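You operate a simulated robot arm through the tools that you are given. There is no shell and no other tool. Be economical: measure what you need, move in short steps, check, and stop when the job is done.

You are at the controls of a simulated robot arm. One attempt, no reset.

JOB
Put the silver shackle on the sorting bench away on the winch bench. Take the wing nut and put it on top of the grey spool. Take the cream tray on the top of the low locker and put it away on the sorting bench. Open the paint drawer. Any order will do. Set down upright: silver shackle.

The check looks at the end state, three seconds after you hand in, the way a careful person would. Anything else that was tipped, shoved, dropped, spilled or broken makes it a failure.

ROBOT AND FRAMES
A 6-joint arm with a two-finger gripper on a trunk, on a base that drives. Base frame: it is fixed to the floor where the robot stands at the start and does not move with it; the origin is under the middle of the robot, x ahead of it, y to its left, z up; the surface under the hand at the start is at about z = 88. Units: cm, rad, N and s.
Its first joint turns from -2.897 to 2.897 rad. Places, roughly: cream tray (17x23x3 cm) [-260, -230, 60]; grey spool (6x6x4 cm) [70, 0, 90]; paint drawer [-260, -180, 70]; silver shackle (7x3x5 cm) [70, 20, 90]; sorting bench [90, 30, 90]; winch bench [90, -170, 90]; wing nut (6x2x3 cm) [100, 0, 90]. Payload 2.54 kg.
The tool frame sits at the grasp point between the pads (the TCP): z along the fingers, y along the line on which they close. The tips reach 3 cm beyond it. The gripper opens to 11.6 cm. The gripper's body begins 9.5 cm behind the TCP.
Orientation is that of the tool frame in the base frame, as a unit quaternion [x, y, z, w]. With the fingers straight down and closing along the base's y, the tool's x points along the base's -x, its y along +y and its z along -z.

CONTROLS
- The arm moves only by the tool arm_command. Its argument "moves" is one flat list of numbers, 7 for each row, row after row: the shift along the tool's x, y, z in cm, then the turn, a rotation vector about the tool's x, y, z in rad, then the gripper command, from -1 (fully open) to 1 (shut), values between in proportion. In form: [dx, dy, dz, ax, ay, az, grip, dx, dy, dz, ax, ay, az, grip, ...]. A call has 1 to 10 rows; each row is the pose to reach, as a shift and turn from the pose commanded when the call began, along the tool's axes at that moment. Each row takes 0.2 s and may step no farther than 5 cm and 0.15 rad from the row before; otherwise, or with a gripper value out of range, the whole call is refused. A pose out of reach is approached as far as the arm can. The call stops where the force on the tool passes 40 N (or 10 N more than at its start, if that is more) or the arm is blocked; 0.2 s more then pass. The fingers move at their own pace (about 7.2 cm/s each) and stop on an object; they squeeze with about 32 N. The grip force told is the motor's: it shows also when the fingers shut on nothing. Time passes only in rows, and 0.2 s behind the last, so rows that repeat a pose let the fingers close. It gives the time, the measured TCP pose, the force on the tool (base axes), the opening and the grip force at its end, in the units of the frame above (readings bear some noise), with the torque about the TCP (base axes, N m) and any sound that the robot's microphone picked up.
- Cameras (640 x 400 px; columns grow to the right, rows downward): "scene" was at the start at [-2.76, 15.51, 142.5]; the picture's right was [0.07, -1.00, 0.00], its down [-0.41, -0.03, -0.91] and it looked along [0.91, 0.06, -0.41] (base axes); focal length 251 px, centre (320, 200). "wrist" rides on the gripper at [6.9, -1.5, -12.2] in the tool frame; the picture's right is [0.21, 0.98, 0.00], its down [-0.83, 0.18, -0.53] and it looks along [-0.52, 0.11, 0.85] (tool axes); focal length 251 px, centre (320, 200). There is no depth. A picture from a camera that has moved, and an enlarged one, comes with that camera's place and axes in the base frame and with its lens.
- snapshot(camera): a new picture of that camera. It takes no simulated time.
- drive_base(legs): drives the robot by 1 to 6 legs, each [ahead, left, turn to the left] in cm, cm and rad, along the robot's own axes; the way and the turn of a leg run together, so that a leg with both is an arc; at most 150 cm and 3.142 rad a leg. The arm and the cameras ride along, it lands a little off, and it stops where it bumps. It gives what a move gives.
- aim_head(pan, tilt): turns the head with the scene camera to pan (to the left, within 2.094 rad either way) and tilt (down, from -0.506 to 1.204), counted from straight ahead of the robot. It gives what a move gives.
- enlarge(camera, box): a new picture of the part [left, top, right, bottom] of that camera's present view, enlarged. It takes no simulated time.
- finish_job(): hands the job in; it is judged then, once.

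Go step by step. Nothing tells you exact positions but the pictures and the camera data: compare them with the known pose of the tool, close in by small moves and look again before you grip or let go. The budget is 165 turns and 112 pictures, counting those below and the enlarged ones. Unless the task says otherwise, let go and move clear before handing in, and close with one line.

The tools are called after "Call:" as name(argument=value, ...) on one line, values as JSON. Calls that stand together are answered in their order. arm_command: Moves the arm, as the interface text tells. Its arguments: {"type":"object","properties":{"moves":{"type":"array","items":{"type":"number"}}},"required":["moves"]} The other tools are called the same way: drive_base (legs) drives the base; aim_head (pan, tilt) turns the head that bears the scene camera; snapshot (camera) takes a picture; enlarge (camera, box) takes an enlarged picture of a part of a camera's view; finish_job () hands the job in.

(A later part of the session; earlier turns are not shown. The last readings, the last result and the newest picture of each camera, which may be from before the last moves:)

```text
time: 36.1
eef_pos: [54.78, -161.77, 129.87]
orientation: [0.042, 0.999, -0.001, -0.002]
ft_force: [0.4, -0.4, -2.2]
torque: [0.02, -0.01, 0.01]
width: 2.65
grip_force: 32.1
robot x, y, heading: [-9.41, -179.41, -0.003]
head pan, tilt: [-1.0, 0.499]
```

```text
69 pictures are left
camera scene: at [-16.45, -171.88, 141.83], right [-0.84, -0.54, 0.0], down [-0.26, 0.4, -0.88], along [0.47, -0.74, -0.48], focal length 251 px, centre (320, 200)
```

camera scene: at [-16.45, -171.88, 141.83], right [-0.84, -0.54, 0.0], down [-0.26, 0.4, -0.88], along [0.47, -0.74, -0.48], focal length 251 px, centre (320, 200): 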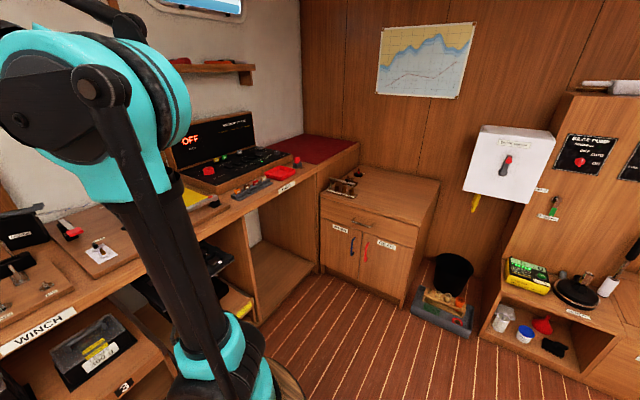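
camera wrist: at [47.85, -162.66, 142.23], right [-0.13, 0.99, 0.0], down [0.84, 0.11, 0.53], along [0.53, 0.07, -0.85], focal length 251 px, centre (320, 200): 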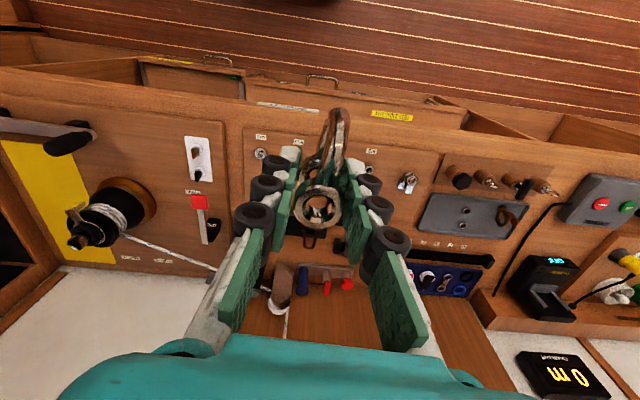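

The right end belongs to another bench, so the clear area on the middle board of the winch bench, about (78, -160) between the posts and the rail, is the best spot. I'll move up to it and hover.

Call:
drive_base(legs=[[12, 0, 0]])

Call:
aim_head(pan=0.0, tilt=0.6)

Call:
snapshot(camera="wrist")

Call:
enlarge(camera="scene", box=[180, 120, 400, 260])

```text
time: 37.3
eef_pos: [66.57, -161.79, 129.89]
orientation: [0.042, 0.999, -0.001, -0.002]
ft_force: [-1.0, 0.7, -1.8]
torque: [-0.04, 0.0, -0.01]
width: 2.67
grip_force: 32.1
robot x, y, heading: [1.77, -179.16, -0.008]
head pan, tilt: [-1.0, 0.499]
```

```text
time: 38.6
eef_pos: [66.57, -161.84, 129.88]
orientation: [0.043, 0.999, -0.001, -0.003]
ft_force: [0.1, 0.2, -1.4]
torque: [0.0, -0.01, -0.02]
width: 2.69
grip_force: 31.4
robot x, y, heading: [2.17, -179.19, -0.009]
head pan, tilt: [0.0, 0.6]
```

```text
68 pictures are left
camera wrist: at [59.62, -162.71, 142.23], right [-0.13, 0.99, 0.0], down [0.84, 0.11, 0.53], along [0.53, 0.07, -0.85], focal length 251 px, centre (320, 200)
```

wrist: 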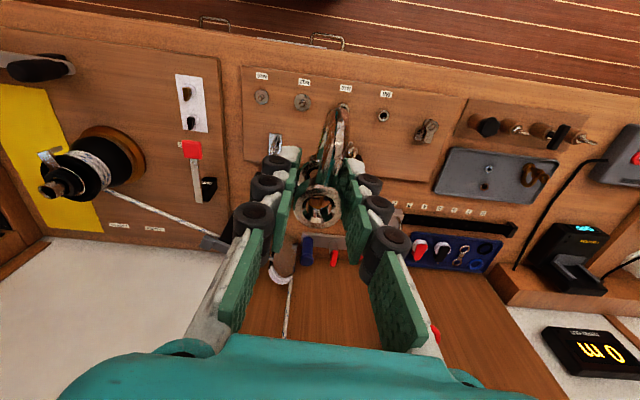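

```text
2.86 times, centred on (290, 190) of scene
camera zoom: at [-0.73, -164.31, 140.92], right [-0.01, -1.0, 0.0], down [-0.56, 0.0, -0.83], along [0.83, 0.0, -0.56], focal length 717 px, centre (406, 229)
```

zoom: 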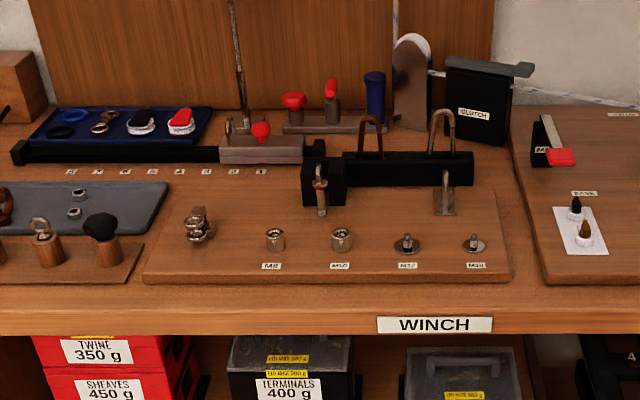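

The clear patch on the middle board spans roughly x 72.5–84 and y -155 to -167. I'll hover over (79.3, -160.5) for the eyes, so the bow ends up around x 75.

Call:
arm_command(moves=[-4.2, 0.8, 0, 0, 0, 0, 1, -8.4, 1.6, 0, 0, 0, 0, 1, -12.6, 2.37, 0, 0, 0, 0, 1, -12.6, 2.37, 4.7, 0, 0, 0, 1, -12.6, 2.37, 9.4, 0, 0, 0, 1, -12.6, 2.37, 14.1, 0, 0, 0, 1, -12.6, 2.37, 18.8, 0, 0, 0, 1, -12.6, 2.37, 23.5, 0, 0, 0, 1, -12.6, 2.37, 28, 0, 0, 0, 1])

Call:
snapshot(camera="wrist")

Call:
enlarge(camera="scene", box=[220, 110, 400, 230])

```text
time: 40.6
eef_pos: [79.12, -160.76, 101.97]
orientation: [0.042, 0.999, -0.001, -0.003]
ft_force: [0.0, 0.2, -1.1]
torque: [-0.02, -0.06, 0.0]
width: 2.66
grip_force: 32.2
robot x, y, heading: [2.48, -179.44, -0.002]
head pan, tilt: [0.0, 0.6]
```

```text
66 pictures are left
camera wrist: at [72.19, -161.76, 114.29], right [-0.13, 0.99, 0.0], down [0.84, 0.11, 0.53], along [0.53, 0.07, -0.85], focal length 251 px, centre (320, 200)
```

wrist: 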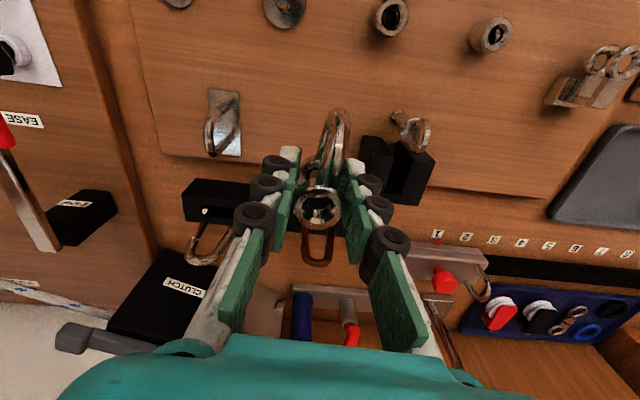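

```text
3.33 times, centred on (310, 170) of scene
camera zoom: at [-0.74, -164.31, 140.92], right [0.0, -1.0, 0.0], down [-0.56, 0.0, -0.83], along [0.83, 0.0, -0.56], focal length 837 px, centre (353, 300)
```

zoom: 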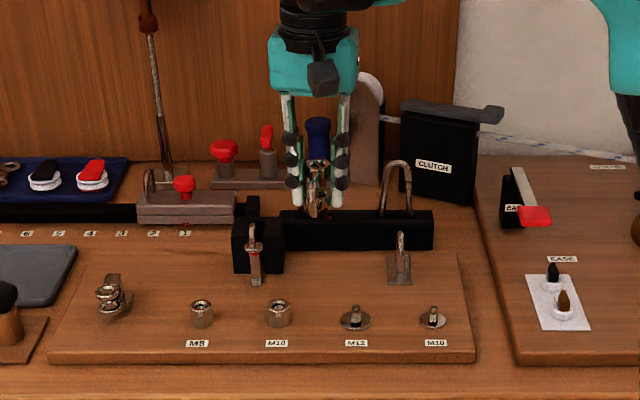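

The rail's right block reaches forward to about x 79 at y -157, so I'll shift to (78.3, -162.7), midway between it and the left bracket. Then I'll lower partway.

Call:
arm_command(moves=[0.63, -2.0, 0, 0, 0, 0, 1, 0.63, -2.0, 3.5, 0, 0, 0, 1, 0.63, -2.0, 7, 0, 0, 0, 1])

Call:
snapshot(camera="wrist")

Call:
enlarge(camera="scene", box=[260, 130, 380, 220])

```text
time: 41.4
eef_pos: [78.37, -162.35, 94.78]
orientation: [0.042, 0.999, -0.001, -0.003]
ft_force: [-0.6, 0.4, -1.8]
torque: [-0.01, -0.02, 0.01]
width: 2.68
grip_force: 32.0
robot x, y, heading: [2.19, -179.26, 0.001]
head pan, tilt: [0.0, 0.6]
```

```text
64 pictures are left
camera wrist: at [71.48, -163.29, 107.18], right [-0.13, 0.99, 0.0], down [0.84, 0.11, 0.53], along [0.53, 0.07, -0.85], focal length 251 px, centre (320, 200)
```

wrist: 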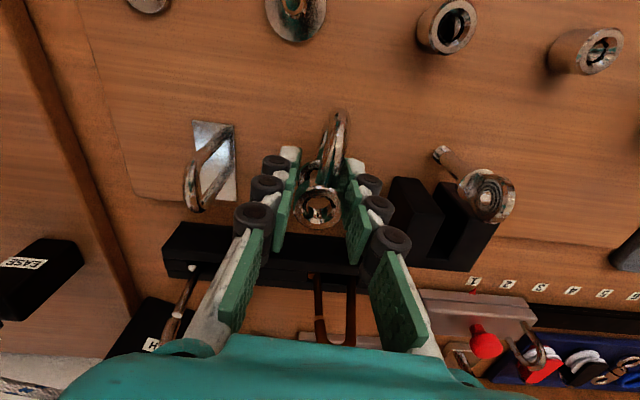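

```text
4.44 times, centred on (320, 175) of scene
camera zoom: at [-0.74, -164.31, 140.92], right [0.0, -1.0, 0.0], down [-0.56, 0.0, -0.83], along [0.83, 0.0, -0.56], focal length 1116 px, centre (320, 311)
```

zoom: 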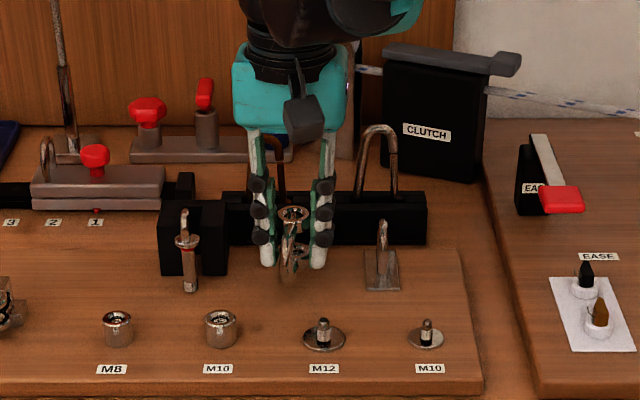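

Clear on both sides. I'll lower slowly to contact.

Call:
arm_command(moves=[0, 0, 0.7, 0, 0, 0, 1, 0, 0, 1.2, 0, 0, 0, 1, 0, 0, 1.4, 0, 0, 0, 1, 0, 0, 1.6, 0, 0, 0, 1, 0, 0, 1.75, 0, 0, 0, 1])

Call:
enlarge(camera="scene", box=[280, 150, 360, 210])

```text
time: 42.6
eef_pos: [78.34, -162.42, 93.05]
orientation: [0.043, 0.999, 0.0, -0.002]
ft_force: [2.0, 1.1, 26.6]
torque: [0.03, 0.08, 0.03]
width: 2.69
grip_force: 31.8
robot x, y, heading: [2.41, -178.99, -0.004]
head pan, tilt: [0.0, 0.6]
```

```text
6.67 times, centred on (320, 180) of scene
camera zoom: at [-0.81, -164.32, 140.92], right [0.0, -1.0, 0.0], down [-0.56, 0.0, -0.83], along [0.83, 0.0, -0.56], focal length 1674 px, centre (320, 333)
```

zoom: 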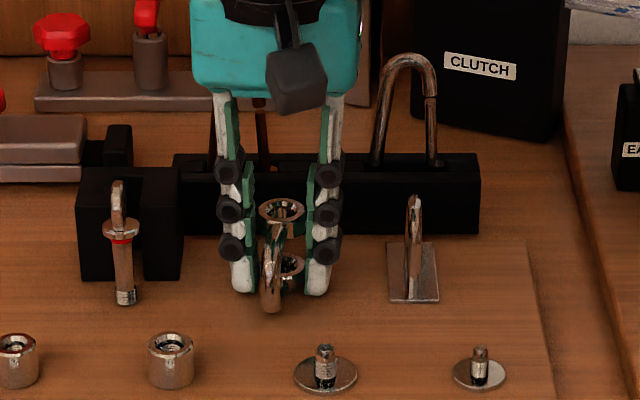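

It's touching the board. I'll relieve the pressure, open slightly and lift clear.

Call:
arm_command(moves=[0, 0, -0.1, 0, 0, 0, 1, 0, 0, -0.1, 0, 0, 0, 0.4, 0, 0, -0.1, 0, 0, 0, 0.2, 0, 0, -0.1, 0, 0, 0, 0.2])

Call:
enlarge(camera="scene", box=[280, 150, 360, 210])

```text
time: 43.6
eef_pos: [78.37, -162.43, 93.07]
orientation: [0.043, 0.999, -0.001, -0.003]
ft_force: [0.4, 0.8, -0.1]
torque: [0.01, 0.02, 0.03]
width: 4.64
grip_force: 0.1
robot x, y, heading: [2.04, -179.12, 0.0]
head pan, tilt: [0.0, 0.6]
```

```text
6.67 times, centred on (320, 180) of scene
camera zoom: at [-0.73, -164.31, 140.92], right [0.0, -1.0, 0.0], down [-0.56, 0.0, -0.83], along [0.83, 0.0, -0.56], focal length 1674 px, centre (320, 333)
```

zoom: 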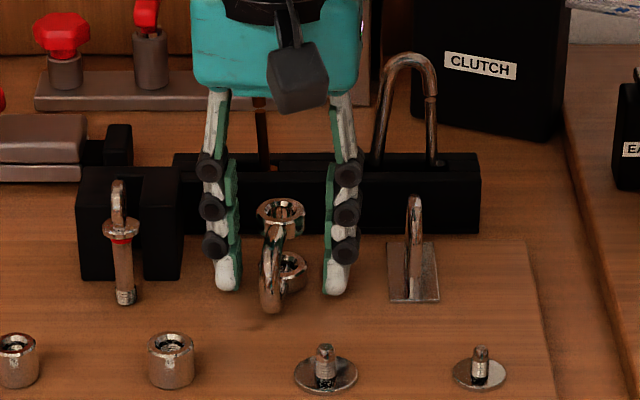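

The shackle stands on its own, in the same attitude as before. I'll lift straight up and check.

Call:
arm_command(moves=[0, 0, -2, 0, 0, 0, 0.2, 0, 0, -6, 0, 0, 0, 0.2, 0, 0, -10.5, 0, 0, 0, 0.2, 0, 0, -15, 0, 0, 0, 0.2, 0, 0, -20, 0, 0, 0, 0.2, 4.5, 0, -22, 0, 0, 0, 0.2, 9, 0, -24, 0, 0, 0, 0.2, 13.5, 0, -25, 0, 0, 0, 0.2, 18, 0, -25, 0, 0, 0, 0.2])

Call:
enlarge(camera="scene", box=[260, 130, 380, 220])

```text
time: 45.6
eef_pos: [60.07, -161.07, 118.22]
orientation: [0.042, 0.999, -0.001, -0.003]
ft_force: [-0.2, -0.2, -0.4]
torque: [-0.01, 0.07, 0.02]
width: 4.63
grip_force: 0.0
robot x, y, heading: [2.7, -179.36, -0.005]
head pan, tilt: [0.0, 0.6]
```

```text
4.44 times, centred on (320, 175) of scene
camera zoom: at [-0.69, -164.29, 140.92], right [0.0, -1.0, 0.0], down [-0.57, 0.0, -0.82], along [0.82, 0.0, -0.57], focal length 1116 px, centre (320, 311)
```

zoom: 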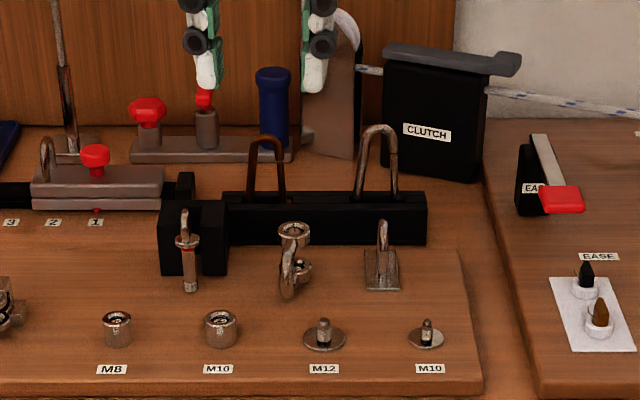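

The shackle is done. Now for the paint drawer and the tray far behind me: I'll look back both ways before driving.

Call:
aim_head(pan=-2.05, tilt=0.4)

Call:
snapshot(camera="scene")

Call:
aim_head(pan=2.05, tilt=0.4)

Call:
snapshot(camera="scene")

```text
time: 47.6
eef_pos: [60.11, -161.26, 118.3]
orientation: [0.042, 0.999, -0.001, -0.003]
ft_force: [0.2, -0.3, 0.3]
torque: [0.02, 0.0, -0.03]
width: 4.63
grip_force: 0.0
robot x, y, heading: [2.5, -178.6, -0.006]
head pan, tilt: [-2.051, 0.4]
```

```text
59 pictures are left
camera scene: at [-13.88, -172.46, 142.74], right [-0.89, 0.47, 0.0], down [0.18, 0.34, -0.92], along [-0.43, -0.82, -0.39], focal length 251 px, centre (320, 200)
```

scene: 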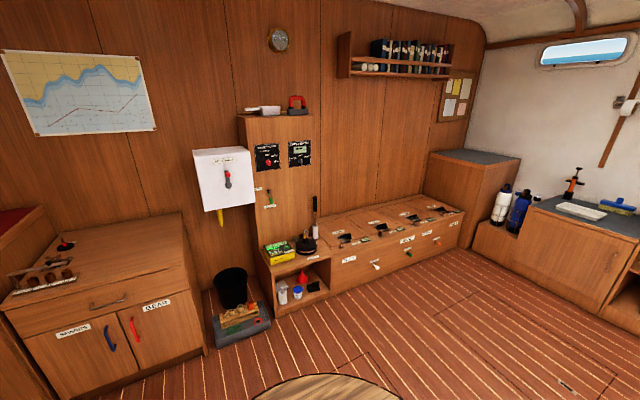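

```text
time: 50.9
eef_pos: [60.1, -161.07, 118.23]
orientation: [0.042, 0.999, -0.001, -0.003]
ft_force: [0.1, -0.4, 0.8]
torque: [-0.01, 0.0, 0.02]
width: 4.64
grip_force: 0.1
robot x, y, heading: [2.32, -179.35, -0.008]
head pan, tilt: [2.051, 0.4]
```

```text
58 pictures are left
camera scene: at [-13.81, -156.03, 142.74], right [0.89, 0.46, 0.0], down [0.18, -0.35, -0.92], along [-0.42, 0.82, -0.39], focal length 251 px, centre (320, 200)
```

scene: 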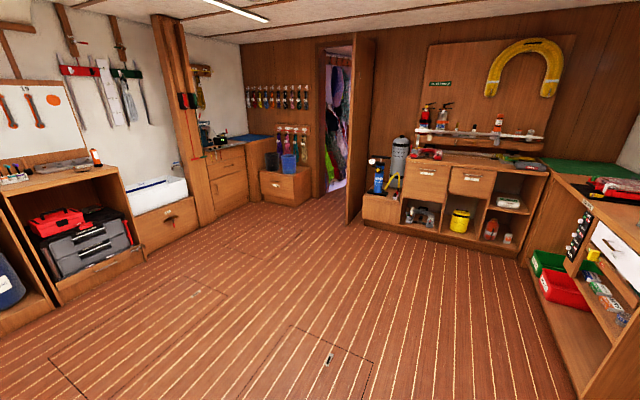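

The tray sits on the low locker at the far wall, and the floor between is clear. I'll back up, turn around and look.

Call:
drive_base(legs=[[-105, 15, 0], [0, 0, 3.13]])

Call:
aim_head(pan=0, tilt=0.4)

Call:
snapshot(camera="scene")

```text
time: 63.7
eef_pos: [-162.95, -180.29, 118.11]
orientation: [0.998, -0.061, 0.003, -0.001]
ft_force: [-0.6, 0.4, -1.1]
torque: [0.0, 0.03, -0.01]
width: 4.63
grip_force: 0.1
robot x, y, heading: [-104.82, -164.51, 3.101]
head pan, tilt: [2.051, 0.4]
```

```text
time: 65.7
eef_pos: [-163.02, -180.35, 118.2]
orientation: [0.998, -0.061, 0.003, -0.001]
ft_force: [-0.5, 0.1, -0.5]
torque: [0.0, -0.01, 0.01]
width: 4.65
grip_force: 0.2
robot x, y, heading: [-104.53, -164.5, 3.098]
head pan, tilt: [0.0, 0.4]
```

```text
57 pictures are left
camera scene: at [-102.44, -179.63, 142.74], right [0.04, 1.0, 0.0], down [0.39, -0.02, -0.92], along [-0.92, 0.04, -0.39], focal length 251 px, centre (320, 200)
```

scene: 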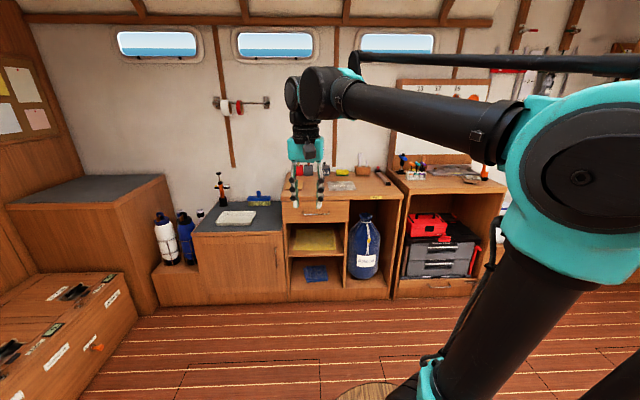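

The drawer is the one under the next counter, with a bar handle, and the tray sits to its left. I'll zoom in.

Call:
enlarge(camera="scene", box=[190, 160, 410, 310])

Call:
enlarge(camera="scene", box=[270, 190, 360, 240])

```text
2.67 times, centred on (300, 235) of scene
camera zoom: at [-102.44, -179.63, 142.74], right [0.04, 1.0, 0.0], down [0.39, -0.02, -0.92], along [-0.92, 0.04, -0.39], focal length 670 px, centre (373, 107)
```

zoom: 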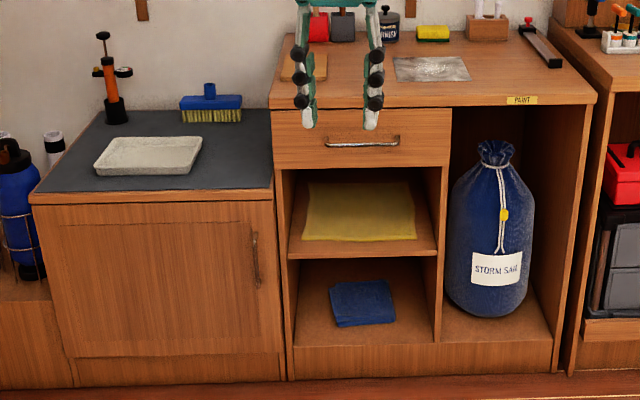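

```text
7.11 times, centred on (315, 215) of scene
camera zoom: at [-102.44, -179.63, 142.74], right [0.04, 1.0, 0.0], down [0.39, -0.02, -0.92], along [-0.92, 0.04, -0.39], focal length 1785 px, centre (356, 93)
```

zoom: 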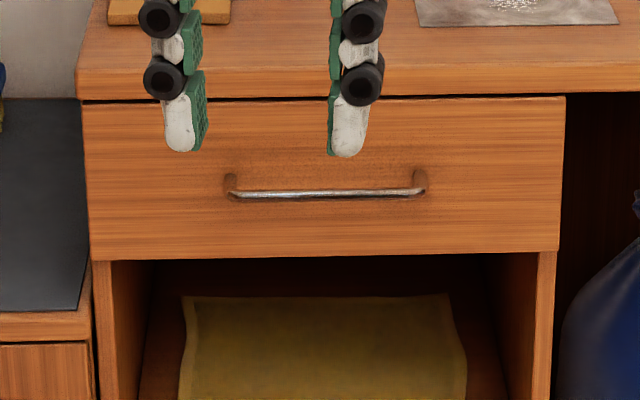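

The handle bar is at about (-242, -176, 74) on the drawer face. I'll turn the hand so the fingers point forward and close vertically, starting with a yaw of the hand.

Call:
arm_command(moves=[-1, 0, 0, 0, 0, 0.15, 0.2, -2, 0, 0, 0, 0, 0.3, 0.2, -3, 0, 0, 0, 0, 0.45, 0.2, -4, 0, 0, 0, 0, 0.6, 0.2, -5, 0, 0, 0, 0, 0.75, 0.2, -6, 0, 0, 0, 0, 0.9, 0.2, -7, 0, 0, 0, 0, 1.05, 0, -8, 0, 0, 0, 0, 1.2, 0, -9, 0, 0, 0, 0, 1.35, 0, -10, 0, 0, 0, 0, 1.45, 0])

Call:
drive_base(legs=[[40, 10, 0.04]])

```text
time: 67.9
eef_pos: [-172.85, -179.15, 118.13]
orientation: [-0.706, 0.708, -0.002, 0.001]
ft_force: [0.2, -1.0, 0.4]
torque: [-0.02, 0.02, 0.01]
width: 5.81
grip_force: 0.0
robot x, y, heading: [-104.57, -164.51, 3.101]
head pan, tilt: [0.0, 0.4]
```

```text
time: 70.4
eef_pos: [-213.0, -191.6, 118.12]
orientation: [0.723, -0.69, 0.002, -0.001]
ft_force: [-0.2, -0.6, -0.3]
torque: [0.05, 0.03, 0.03]
width: 5.81
grip_force: 0.0
robot x, y, heading: [-145.39, -173.87, -3.135]
head pan, tilt: [0.0, 0.4]
```

The yaw is right. Next I'll pitch the fingers forward while shifting in line with the handle and lowering.

Call:
arm_command(moves=[-1.5, 0, 2, -0.14, 0, 0, 0, -3, 0, 4, -0.28, 0, 0, 0, -4.5, 0, 6, -0.42, 0, 0, 0, -6, 0, 8, -0.56, 0, 0, 0, -7.5, 0, 10, -0.7, 0, 0, 0, -9, 0, 12, -0.84, 0, 0, 0, -10.5, 0, 14, -0.98, 0, 0, 0, -12, 0, 16, -1.12, 0, 0, 0, -13.5, 0, 18, -1.26, 0, 0, 0, -15, 0, 20, -1.4, 0, 0, 0])

Call:
snapshot(camera="scene")

Call:
snapshot(camera="wrist")

```text
time: 72.6
eef_pos: [-213.58, -176.5, 98.29]
orientation: [0.555, -0.528, -0.443, 0.466]
ft_force: [0.1, 0.3, 0.0]
torque: [0.02, 0.01, 0.03]
width: 5.81
grip_force: 0.1
robot x, y, heading: [-145.62, -173.59, -3.133]
head pan, tilt: [0.0, 0.4]
```

```text
54 pictures are left
camera scene: at [-142.48, -188.64, 142.74], right [-0.01, 1.0, 0.0], down [0.39, 0.0, -0.92], along [-0.92, -0.01, -0.39], focal length 251 px, centre (320, 200)
```

scene: 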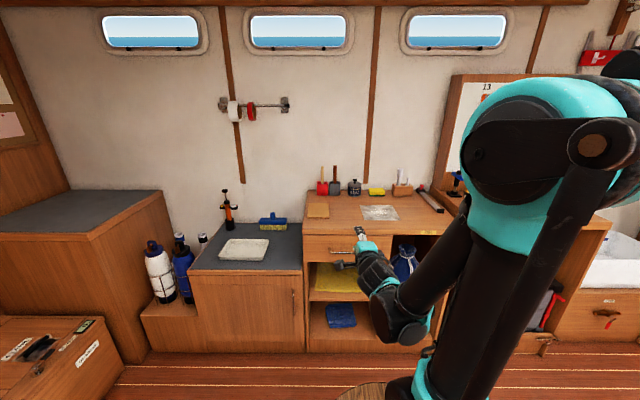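

```text
53 pictures are left
camera wrist: at [-200.9, -182.82, 99.0], right [-0.16, -0.22, 0.96], down [0.45, 0.85, 0.27], along [-0.88, 0.48, -0.03], focal length 251 px, centre (320, 200)
```

wrist: 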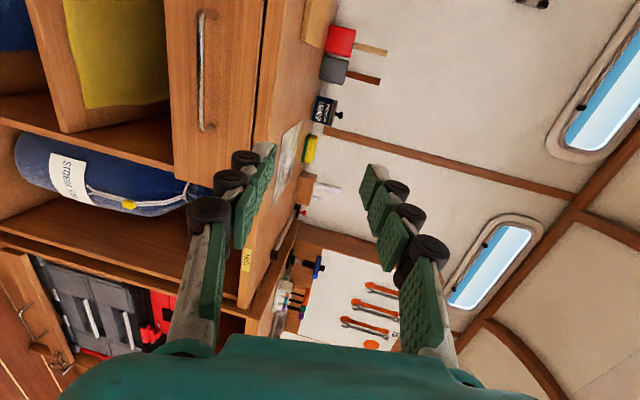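

The hand points at the cabinet with the handle about at (-242, -177, 74.6). I'll lower to handle height and stop about 10 cm short.

Call:
arm_command(moves=[-0.13, -3.1, 3.57, 0, 0, 0, 0, -0.27, -6.2, 7.13, 0, 0, 0, 0, -0.4, -9.3, 10.7, 0, 0, 0, 0, -0.53, -12.4, 14.27, 0, 0, 0, 0, -0.67, -15.5, 17.83, 0, 0, 0, 0, -0.8, -18.6, 21.4, 0, 0, 0, 0])

Call:
snapshot(camera="wrist")

Call:
enlarge(camera="scene", box=[290, 200, 430, 300])

```text
time: 74.0
eef_pos: [-238.21, -177.71, 84.7]
orientation: [0.555, -0.529, -0.443, 0.464]
ft_force: [1.0, -0.5, 0.4]
torque: [0.0, -0.05, 0.02]
width: 5.81
grip_force: 0.0
out of reach, approached as far as the arm can: row 1, 2, 3, 4, 5, 6
robot x, y, heading: [-145.27, -173.95, -3.132]
head pan, tilt: [0.0, 0.4]
```

```text
52 pictures are left
camera wrist: at [-225.65, -183.93, 85.55], right [-0.16, -0.22, 0.96], down [0.45, 0.85, 0.27], along [-0.88, 0.48, -0.04], focal length 251 px, centre (320, 200)
```

wrist: 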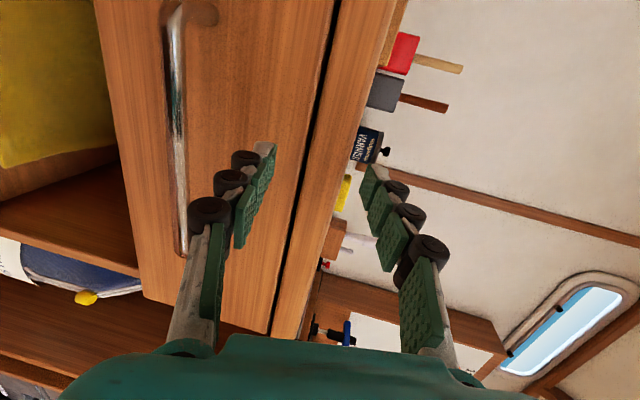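

```text
4.00 times, centred on (360, 250) of scene
camera zoom: at [-142.47, -188.64, 142.74], right [-0.01, 1.0, 0.0], down [0.39, 0.0, -0.92], along [-0.92, -0.01, -0.39], focal length 1004 px, centre (160, 0)
```

zoom: 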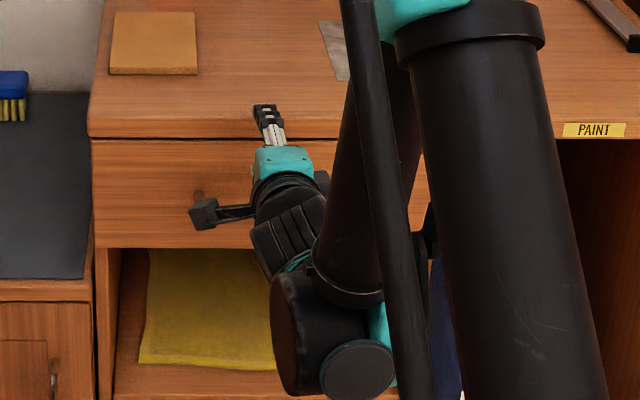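

That hand pitch can't reach this low. I'll lower the pitch (fingers slanting more downward) and see where the arm settles.

Call:
arm_command(moves=[0, 0, 0, 0.14, 0, 0, 0, 0, 0, 0, 0.28, 0, 0, 0, 0, 0, 0, 0.42, 0, 0, 0])

Call:
snapshot(camera="wrist")

```text
time: 74.8
eef_pos: [-238.13, -177.53, 84.39]
orientation: [0.639, -0.61, -0.322, 0.339]
ft_force: [-0.1, 0.3, 1.1]
torque: [-0.02, -0.01, -0.03]
width: 5.77
grip_force: 0.1
robot x, y, heading: [-145.54, -173.68, -3.131]
head pan, tilt: [0.0, 0.4]
```

```text
50 pictures are left
camera wrist: at [-226.79, -184.0, 90.08], right [-0.54, -0.24, 0.81], down [0.3, 0.84, 0.45], along [-0.79, 0.48, -0.38], focal length 251 px, centre (320, 200)
```

wrist: 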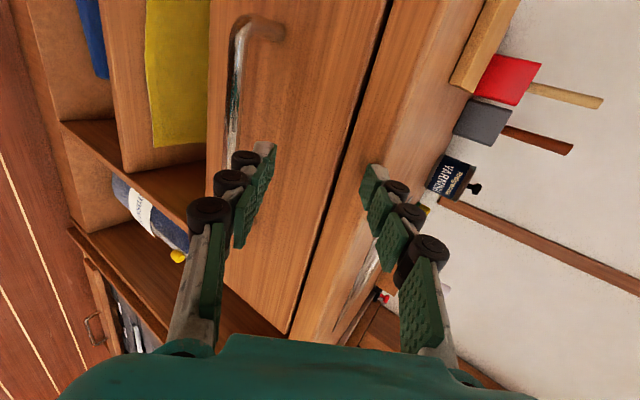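

The commanded pose is valid again. Triangulating, the bar is near x -239.8, z 75.7. I'll move to a pre-approach point along the finger direction.

Call:
arm_command(moves=[0.11, -3.1, -0.85, 0, 0, 0, 0.2, 0.22, -6.29, -1.67, 0, 0, 0, 0.2, 0.22, -6.29, -1.67, 0, 0, 0, 0.2])

Call:
snapshot(camera="wrist")

```text
time: 75.6
eef_pos: [-233.01, -177.67, 79.79]
orientation: [0.639, -0.61, -0.324, 0.339]
ft_force: [0.4, -0.5, 0.3]
torque: [0.03, 0.01, -0.01]
width: 4.62
grip_force: 0.0
robot x, y, heading: [-145.23, -173.55, -3.133]
head pan, tilt: [0.0, 0.4]
```

```text
49 pictures are left
camera wrist: at [-221.76, -184.0, 85.58], right [-0.54, -0.24, 0.81], down [0.3, 0.84, 0.45], along [-0.79, 0.48, -0.38], focal length 251 px, centre (320, 200)
```

wrist: 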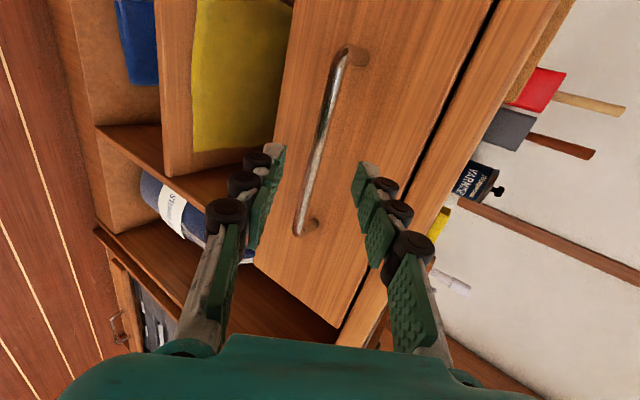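

The bar lines up between the fingers, standing about 3.5 cm off the face. I'll narrow the opening and slide in.

Call:
arm_command(moves=[0, 0.35, 1.5, 0, 0, 0, 0.35, 0, 0.35, 3, 0, 0, 0, 0.35, 0, 0.35, 4.5, 0, 0, 0, 0.35, 0, 0.35, 5.6, 0, 0, 0, 0.35])

Call:
snapshot(camera="wrist")

```text
time: 76.6
eef_pos: [-237.94, -177.65, 76.97]
orientation: [0.64, -0.61, -0.324, 0.339]
ft_force: [-0.1, 0.6, -0.2]
torque: [-0.01, -0.03, -0.04]
width: 3.78
grip_force: 0.1
robot x, y, heading: [-145.56, -173.34, -3.132]
head pan, tilt: [0.0, 0.4]
```

```text
48 pictures are left
camera wrist: at [-226.61, -184.11, 82.66], right [-0.54, -0.24, 0.81], down [0.3, 0.84, 0.45], along [-0.79, 0.48, -0.38], focal length 251 px, centre (320, 200)
```

wrist: 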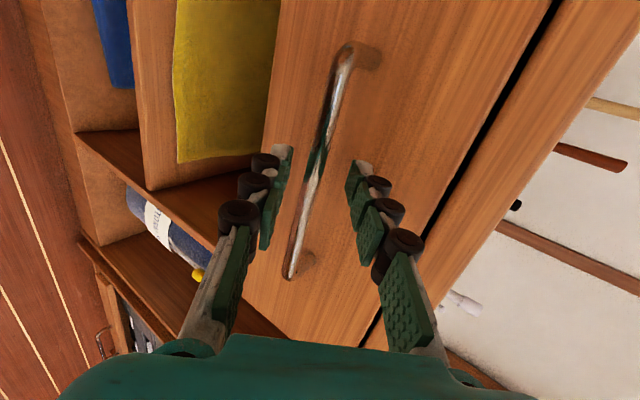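

The bar appears to be between the pads. Closing now.

Call:
arm_command(moves=[0, 0, 0, 0, 0, 0, 0.6, 0, 0, 0, 0, 0, 0, 0.8, 0, 0, 0, 0, 0, 0, 1, 0, 0, 0, 0, 0, 0, 1, 0, 0, 0, 0, 0, 0, 1])

Call:
snapshot(camera="wrist")

```text
time: 77.5
eef_pos: [-237.74, -177.71, 76.6]
orientation: [0.641, -0.612, -0.32, 0.336]
ft_force: [0.0, -1.4, -16.3]
torque: [-0.6, -0.24, -0.45]
width: 1.13
grip_force: 38.7
robot x, y, heading: [-145.08, -173.52, -3.138]
head pan, tilt: [0.0, 0.4]
stopped in row 4: the force on the tool passed its limit at 44 N (the readings are from after the stop); the commanded pose is now the measured one
```

```text
47 pictures are left
camera wrist: at [-226.5, -184.12, 82.48], right [-0.55, -0.24, 0.8], down [0.3, 0.84, 0.45], along [-0.78, 0.49, -0.39], focal length 251 px, centre (320, 200)
```

wrist: 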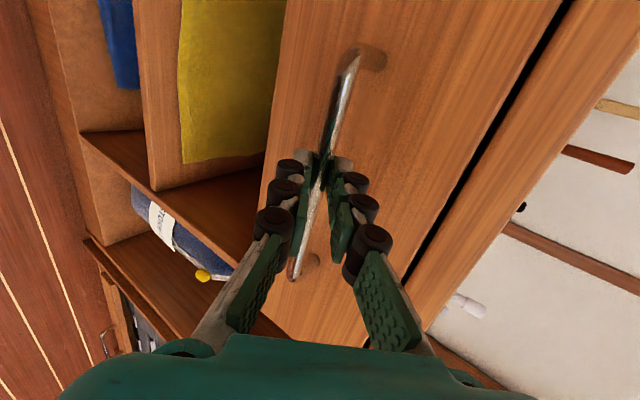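

The bar is held at 1.13. I'll pull the drawer by backing the base up slowly.

Call:
drive_base(legs=[[-6, 0, 0]])

Call:
snapshot(camera="wrist")

```text
time: 78.5
eef_pos: [-231.63, -177.78, 76.75]
orientation: [0.641, -0.611, -0.321, 0.336]
ft_force: [-1.1, 1.0, -26.1]
torque: [-0.58, -0.4, -0.5]
width: 1.09
grip_force: 38.6
robot x, y, heading: [-139.34, -173.48, -3.137]
head pan, tilt: [0.0, 0.4]
```

```text
46 pictures are left
camera wrist: at [-220.32, -184.11, 82.46], right [-0.54, -0.24, 0.8], down [0.3, 0.84, 0.45], along [-0.78, 0.48, -0.39], focal length 251 px, centre (320, 200)
```

wrist: 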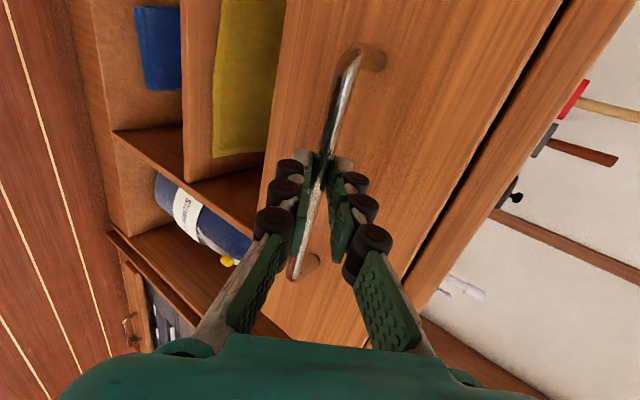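

It's opening with the hand. I'll continue pulling.

Call:
drive_base(legs=[[-14, 0, 0]])

Call:
snapshot(camera="scene")

```text
time: 79.8
eef_pos: [-217.41, -177.81, 76.68]
orientation: [0.64, -0.612, -0.322, 0.336]
ft_force: [-1.0, -23.2, -20.4]
torque: [-0.98, -0.35, 0.06]
width: 1.13
grip_force: 38.6
robot x, y, heading: [-125.05, -173.46, -3.142]
head pan, tilt: [0.0, 0.4]
```

```text
45 pictures are left
camera scene: at [-122.28, -188.59, 142.73], right [-0.01, 1.0, 0.0], down [0.39, 0.0, -0.92], along [-0.92, -0.01, -0.39], focal length 251 px, centre (320, 200)
```

scene: 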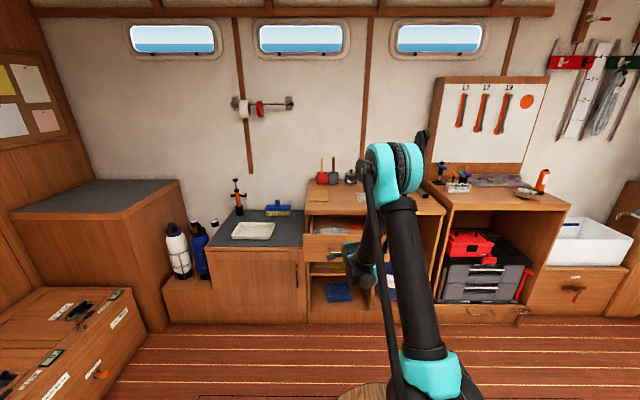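

The drawer is open about 20 cm. I'll try a few more centimetres to be sure it counts as fully open.

Call:
drive_base(legs=[[-5, 0, 0]])

Call:
enlarge(camera="scene", box=[280, 180, 440, 300])

```text
time: 80.8
eef_pos: [-212.51, -177.73, 76.68]
orientation: [0.641, -0.612, -0.32, 0.336]
ft_force: [-1.3, -6.8, -15.3]
torque: [-0.73, -0.24, -0.33]
width: 1.13
grip_force: 38.0
robot x, y, heading: [-120.09, -173.38, -3.132]
head pan, tilt: [0.0, 0.4]
```

```text
3.33 times, centred on (360, 240) of scene
camera zoom: at [-117.22, -188.5, 142.74], right [-0.01, 1.0, 0.0], down [0.39, 0.0, -0.92], along [-0.92, -0.01, -0.39], focal length 837 px, centre (187, 67)
```

zoom: 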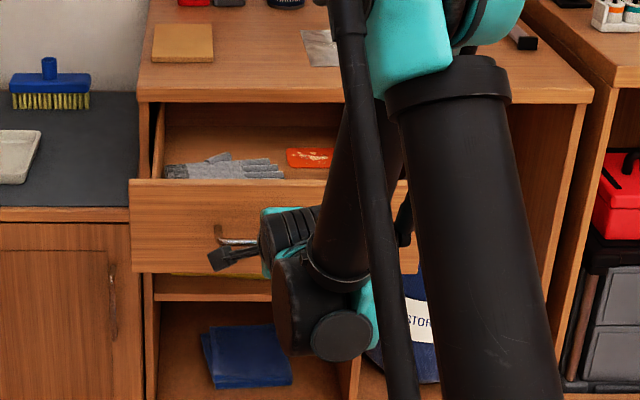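

The drawer stands open about 25 cm with gloves inside. I'll release and back the fingers out along their axis.

Call:
arm_command(moves=[0, 0, 0, 0, 0, 0, 0.6, 0, 0, 0, 0, 0, 0, 0.4, 0, 0, -1.5, 0, 0, 0, 0.4, 0, 0, -4, 0, 0, 0, 0.4, 0, 0, -7, 0, 0, 0, 0.4, 0, 0, -10, 0, 0, 0, 0.4])

Call:
snapshot(camera="wrist")

```text
time: 82.2
eef_pos: [-204.18, -177.18, 82.43]
orientation: [0.641, -0.611, -0.32, 0.337]
ft_force: [-0.5, 1.0, 0.5]
torque: [-0.02, 0.01, -0.01]
width: 3.46
grip_force: 0.0
robot x, y, heading: [-120.06, -173.15, -3.133]
head pan, tilt: [0.0, 0.4]
```

```text
43 pictures are left
camera wrist: at [-192.96, -183.6, 88.22], right [-0.54, -0.24, 0.8], down [0.3, 0.84, 0.45], along [-0.79, 0.48, -0.39], focal length 251 px, centre (320, 200)
```

wrist: 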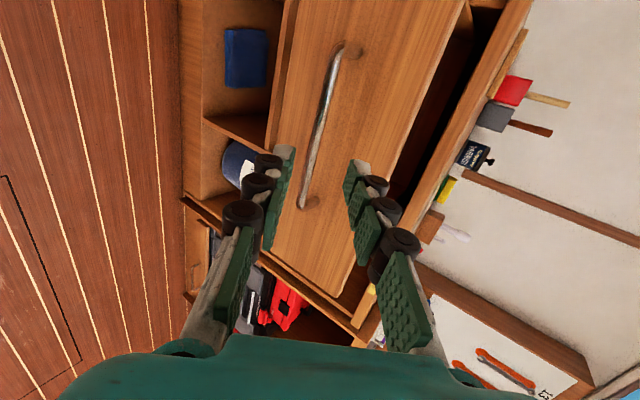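

Clear of the handle. I'll raise the hand and turn it straight down again; closing along x is what the tray's near rim needs.

Call:
arm_command(moves=[0, 2.2, -3.2, 0.14, 0, 0, 0, 0, 4.4, -6.4, 0.28, 0, 0, 0, 0, 6.5, -9.5, 0.42, 0, 0, 0, 0, 8.7, -12.7, 0.56, 0, 0, 0, 0, 10.9, -15.9, 0.7, 0, 0, 0, 0, 13, -19, 0.84, 0, 0, 0, 0, 15.2, -22.2, 0.98, 0, 0, 0])

Call:
drive_base(legs=[[0, 50, 0]])

Call:
snapshot(camera="scene")

```text
time: 83.8
eef_pos: [-194.49, -176.67, 107.66]
orientation: [0.725, -0.689, 0.006, -0.004]
ft_force: [-0.3, -0.5, 0.3]
torque: [0.0, 0.0, -0.01]
width: 5.78
grip_force: 0.1
robot x, y, heading: [-119.64, -173.48, -3.13]
head pan, tilt: [0.0, 0.4]
```

```text
time: 86.7
eef_pos: [-194.54, -226.19, 107.52]
orientation: [0.719, -0.695, 0.005, -0.004]
ft_force: [0.8, -0.7, 0.1]
torque: [0.05, 0.0, 0.03]
width: 5.79
grip_force: 0.1
robot x, y, heading: [-120.08, -223.71, 3.134]
head pan, tilt: [0.0, 0.4]
```

```text
42 pictures are left
camera scene: at [-117.3, -238.84, 142.74], right [0.01, 1.0, 0.0], down [0.39, 0.0, -0.92], along [-0.92, 0.0, -0.39], focal length 251 px, centre (320, 200)
```

scene: 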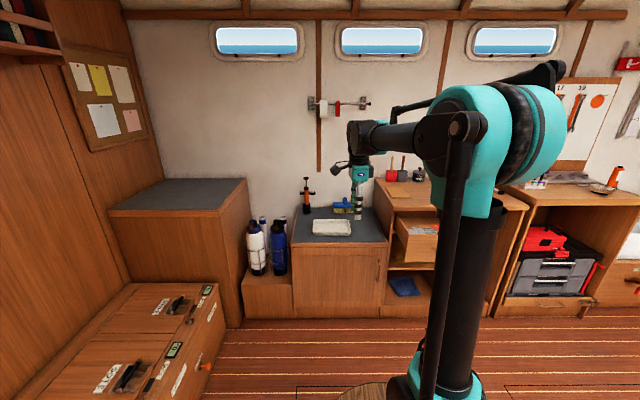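

The tray centre is near (-262.6, -231). I'll drive closer and view it from the wrist.

Call:
drive_base(legs=[[52, 6, 0.0]])

Call:
snapshot(camera="wrist")

Call:
snapshot(camera="scene")

```text
time: 89.7
eef_pos: [-244.99, -232.38, 107.45]
orientation: [0.721, -0.693, 0.004, -0.003]
ft_force: [-0.6, 1.1, -0.2]
torque: [0.01, 0.01, 0.02]
width: 5.79
grip_force: 0.0
robot x, y, heading: [-170.31, -229.57, 3.139]
head pan, tilt: [0.0, 0.4]
```

```text
41 pictures are left
camera wrist: at [-243.21, -239.22, 119.88], right [-0.97, -0.25, -0.01], down [-0.22, 0.82, 0.53], along [-0.12, 0.52, -0.85], focal length 251 px, centre (320, 200)
```

wrist: 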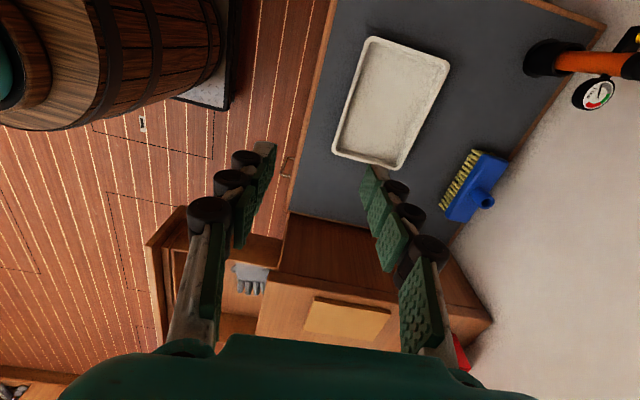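

```text
40 pictures are left
camera scene: at [-167.62, -244.75, 142.74], right [0.0, 1.0, 0.0], down [0.39, 0.0, -0.92], along [-0.92, 0.0, -0.39], focal length 251 px, centre (320, 200)
```

scene: 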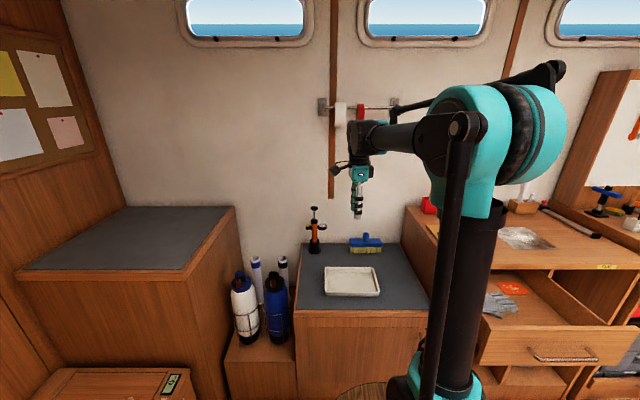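

The tray spans about x -251.5 to -268.5 and y -218 to -242. I'll look closely at its near rim.

Call:
enlarge(camera="wrist", box=[310, 20, 470, 180])

Call:
enlarge(camera="scene", box=[290, 220, 430, 320])

```text
2.50 times, centred on (390, 100) of wrist
camera zoom: at [-243.21, -239.22, 119.88], right [-0.97, -0.25, -0.01], down [-0.22, 0.82, 0.53], along [-0.12, 0.52, -0.85], focal length 629 px, centre (145, 450)
```

zoom: 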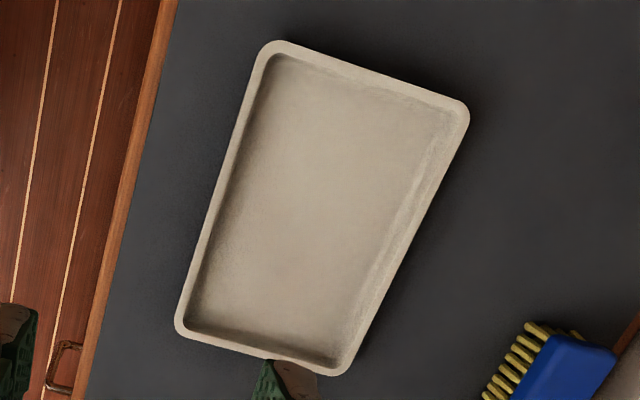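

```text
4.00 times, centred on (360, 270) of scene
camera zoom: at [-167.62, -244.75, 142.74], right [0.0, 1.0, 0.0], down [0.39, 0.0, -0.92], along [-0.92, 0.0, -0.39], focal length 1004 px, centre (160, -80)
```

zoom: 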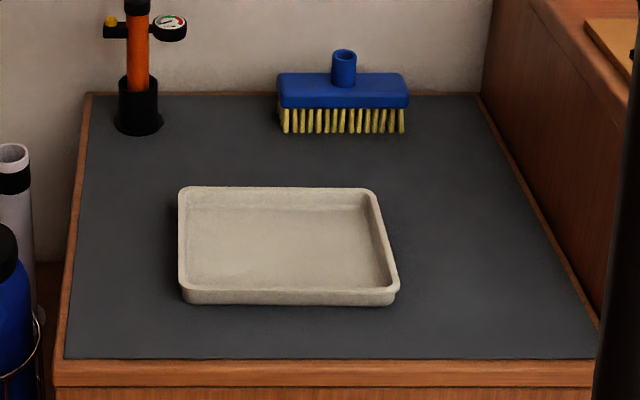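

The walls are straight and about 1 cm thick. I'll come down over the middle of the near rim and stop above it.

Call:
arm_command(moves=[-0.6, 1.7, 4.4, 0, 0, 0, 0.2, -1.2, 3.4, 8.8, 0, 0, 0, 0.2, -1.8, 5, 13.2, 0, 0, 0, 0.2, -2.37, 6.7, 17.6, 0, 0, 0, 0.2, -2.37, 6.7, 22, 0, 0, 0, 0.2, -2.37, 6.7, 26.4, 0, 0, 0, 0.2, -2.37, 6.7, 30.8, 0, 0, 0, 0.2, -2.37, 6.7, 35, 0, 0, 0, 0.2])

Call:
snapshot(camera="wrist")

Call:
enlarge(camera="scene", box=[290, 200, 430, 320])

```text
time: 91.5
eef_pos: [-251.01, -230.51, 72.17]
orientation: [0.721, -0.693, 0.005, -0.003]
ft_force: [-0.4, 0.3, 1.0]
torque: [0.03, 0.05, -0.01]
width: 4.65
grip_force: 0.0
robot x, y, heading: [-170.5, -229.73, 3.134]
head pan, tilt: [0.0, 0.4]
```

```text
37 pictures are left
camera wrist: at [-249.28, -237.38, 84.58], right [-0.97, -0.25, -0.01], down [-0.22, 0.82, 0.53], along [-0.12, 0.52, -0.85], focal length 251 px, centre (320, 200)
```

wrist: 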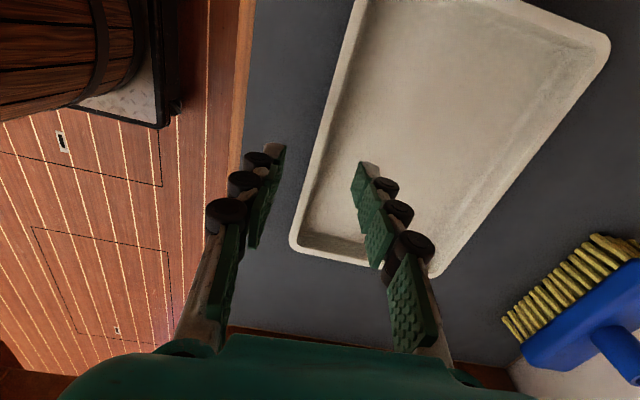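

```text
3.33 times, centred on (360, 260) of scene
camera zoom: at [-167.61, -244.75, 142.74], right [0.0, 1.0, 0.0], down [0.39, 0.0, -0.92], along [-0.92, 0.0, -0.39], focal length 837 px, centre (187, 0)
```

zoom: 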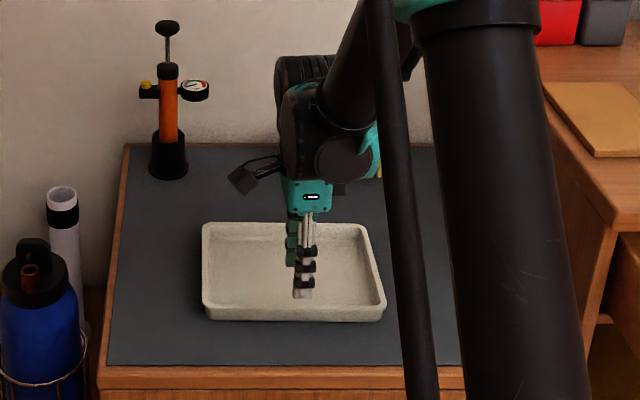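

The wall centre is about 0.4 cm farther from me than the hand. I'll correct and descend so the tips straddle the wall.

Call:
arm_command(moves=[0, 0.4, 2, 0, 0, 0, 0.2, 0, 0.4, 4, 0, 0, 0, 0.2, 0, 0.4, 5, 0, 0, 0, 0.2, 0, 0.4, 5.7, 0, 0, 0, 0.2])

Call:
snapshot(camera="wrist")

Call:
enlarge(camera="scene", box=[320, 240, 400, 310])

```text
time: 92.5
eef_pos: [-251.36, -230.5, 66.69]
orientation: [0.722, -0.692, 0.005, -0.004]
ft_force: [0.3, 0.5, 1.0]
torque: [0.02, -0.02, 0.01]
width: 4.63
grip_force: 0.1
robot x, y, heading: [-170.25, -229.58, 3.142]
head pan, tilt: [0.0, 0.4]
```

```text
35 pictures are left
camera wrist: at [-249.77, -237.31, 78.98], right [-0.97, -0.25, -0.01], down [-0.22, 0.82, 0.53], along [-0.12, 0.52, -0.85], focal length 251 px, centre (320, 200)
```

wrist: 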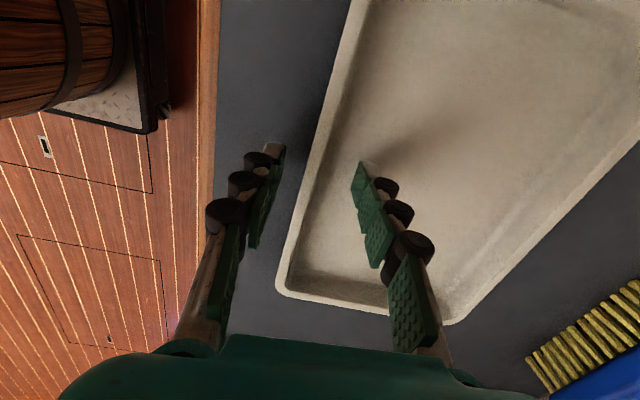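

```text
5.71 times, centred on (360, 275) of scene
camera zoom: at [-167.62, -244.75, 142.74], right [0.0, 1.0, 0.0], down [0.39, 0.0, -0.92], along [-0.92, 0.0, -0.39], focal length 1435 px, centre (91, -229)
```

zoom: 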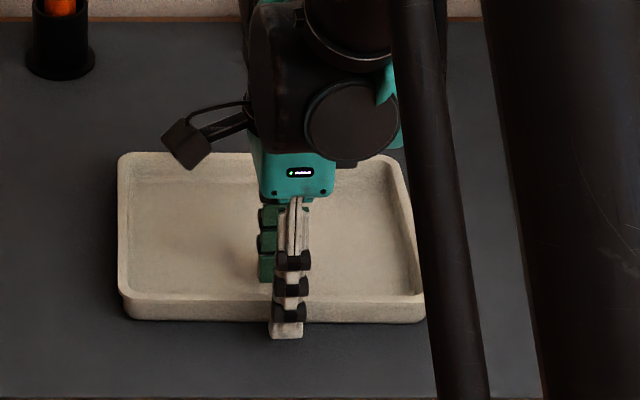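

The fingers straddle the wall with slight overlap. I'll lower a bit more, carefully, then check the force.

Call:
arm_command(moves=[0, 0, 0.3, 0, 0, 0, 0.2, 0, 0, 0.5, 0, 0, 0, 0.2, 0, 0, 0.7, 0, 0, 0, 0.2, 0, 0, 0.9, 0, 0, 0, 0.2])

```text
time: 93.5
eef_pos: [-251.5, -230.49, 65.87]
orientation: [0.721, -0.692, 0.005, -0.003]
ft_force: [0.8, -0.3, -1.0]
torque: [0.0, 0.02, 0.03]
width: 4.63
grip_force: 0.0
robot x, y, heading: [-170.67, -229.32, 3.145]
head pan, tilt: [0.0, 0.4]
```

Call:
arm_command(moves=[0, 0, 0.2, 0, 0, 0, 0.2, 0, 0, 0.4, 0, 0, 0, 0.2, 0, 0, 0.5, 0, 0, 0, 0.2])

Call:
enlarge(camera="wrist", box=[220, 110, 420, 230])

```text
time: 94.3
eef_pos: [-251.61, -230.4, 65.33]
orientation: [0.721, -0.693, 0.004, -0.004]
ft_force: [-9.4, -4.7, 21.2]
torque: [-0.13, 0.96, 0.13]
width: 5.73
grip_force: 7.0
robot x, y, heading: [-170.47, -229.58, 3.143]
head pan, tilt: [0.0, 0.4]
```

```text
3.20 times, centred on (320, 170) of wrist
camera zoom: at [-249.84, -237.25, 77.71], right [-0.97, -0.25, -0.01], down [-0.22, 0.82, 0.53], along [-0.13, 0.51, -0.85], focal length 805 px, centre (320, 296)
```

zoom: 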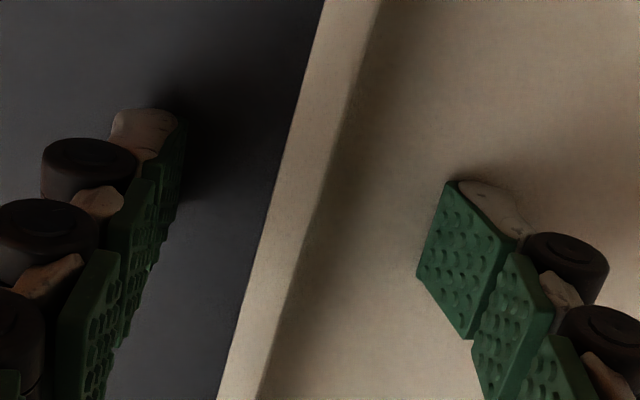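

The inner finger touched the tray floor. I'll raise 0.4 cm and close on the wall.

Call:
arm_command(moves=[0, 0, -0.4, 0, 0, 0, 0.2, 0, 0, -0.4, 0, 0, 0, 0.5, 0, 0, -0.4, 0, 0, 0, 0.8, 0, 0, -0.4, 0, 0, 0, 1, 0, 0, -0.4, 0, 0, 0, 1])

Call:
snapshot(camera="wrist")

```text
time: 95.5
eef_pos: [-251.48, -230.48, 65.83]
orientation: [0.721, -0.693, 0.005, -0.005]
ft_force: [0.9, 0.7, -0.6]
torque: [0.1, 0.09, -0.11]
width: 0.59
grip_force: 32.0
robot x, y, heading: [-170.3, -229.99, 3.135]
head pan, tilt: [0.0, 0.4]
```

```text
32 pictures are left
camera wrist: at [-249.79, -237.26, 78.12], right [-0.97, -0.25, -0.01], down [-0.22, 0.82, 0.53], along [-0.12, 0.52, -0.85], focal length 251 px, centre (320, 200)
```

wrist: 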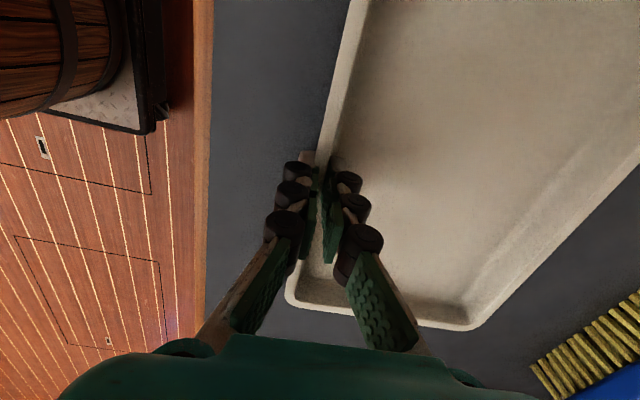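

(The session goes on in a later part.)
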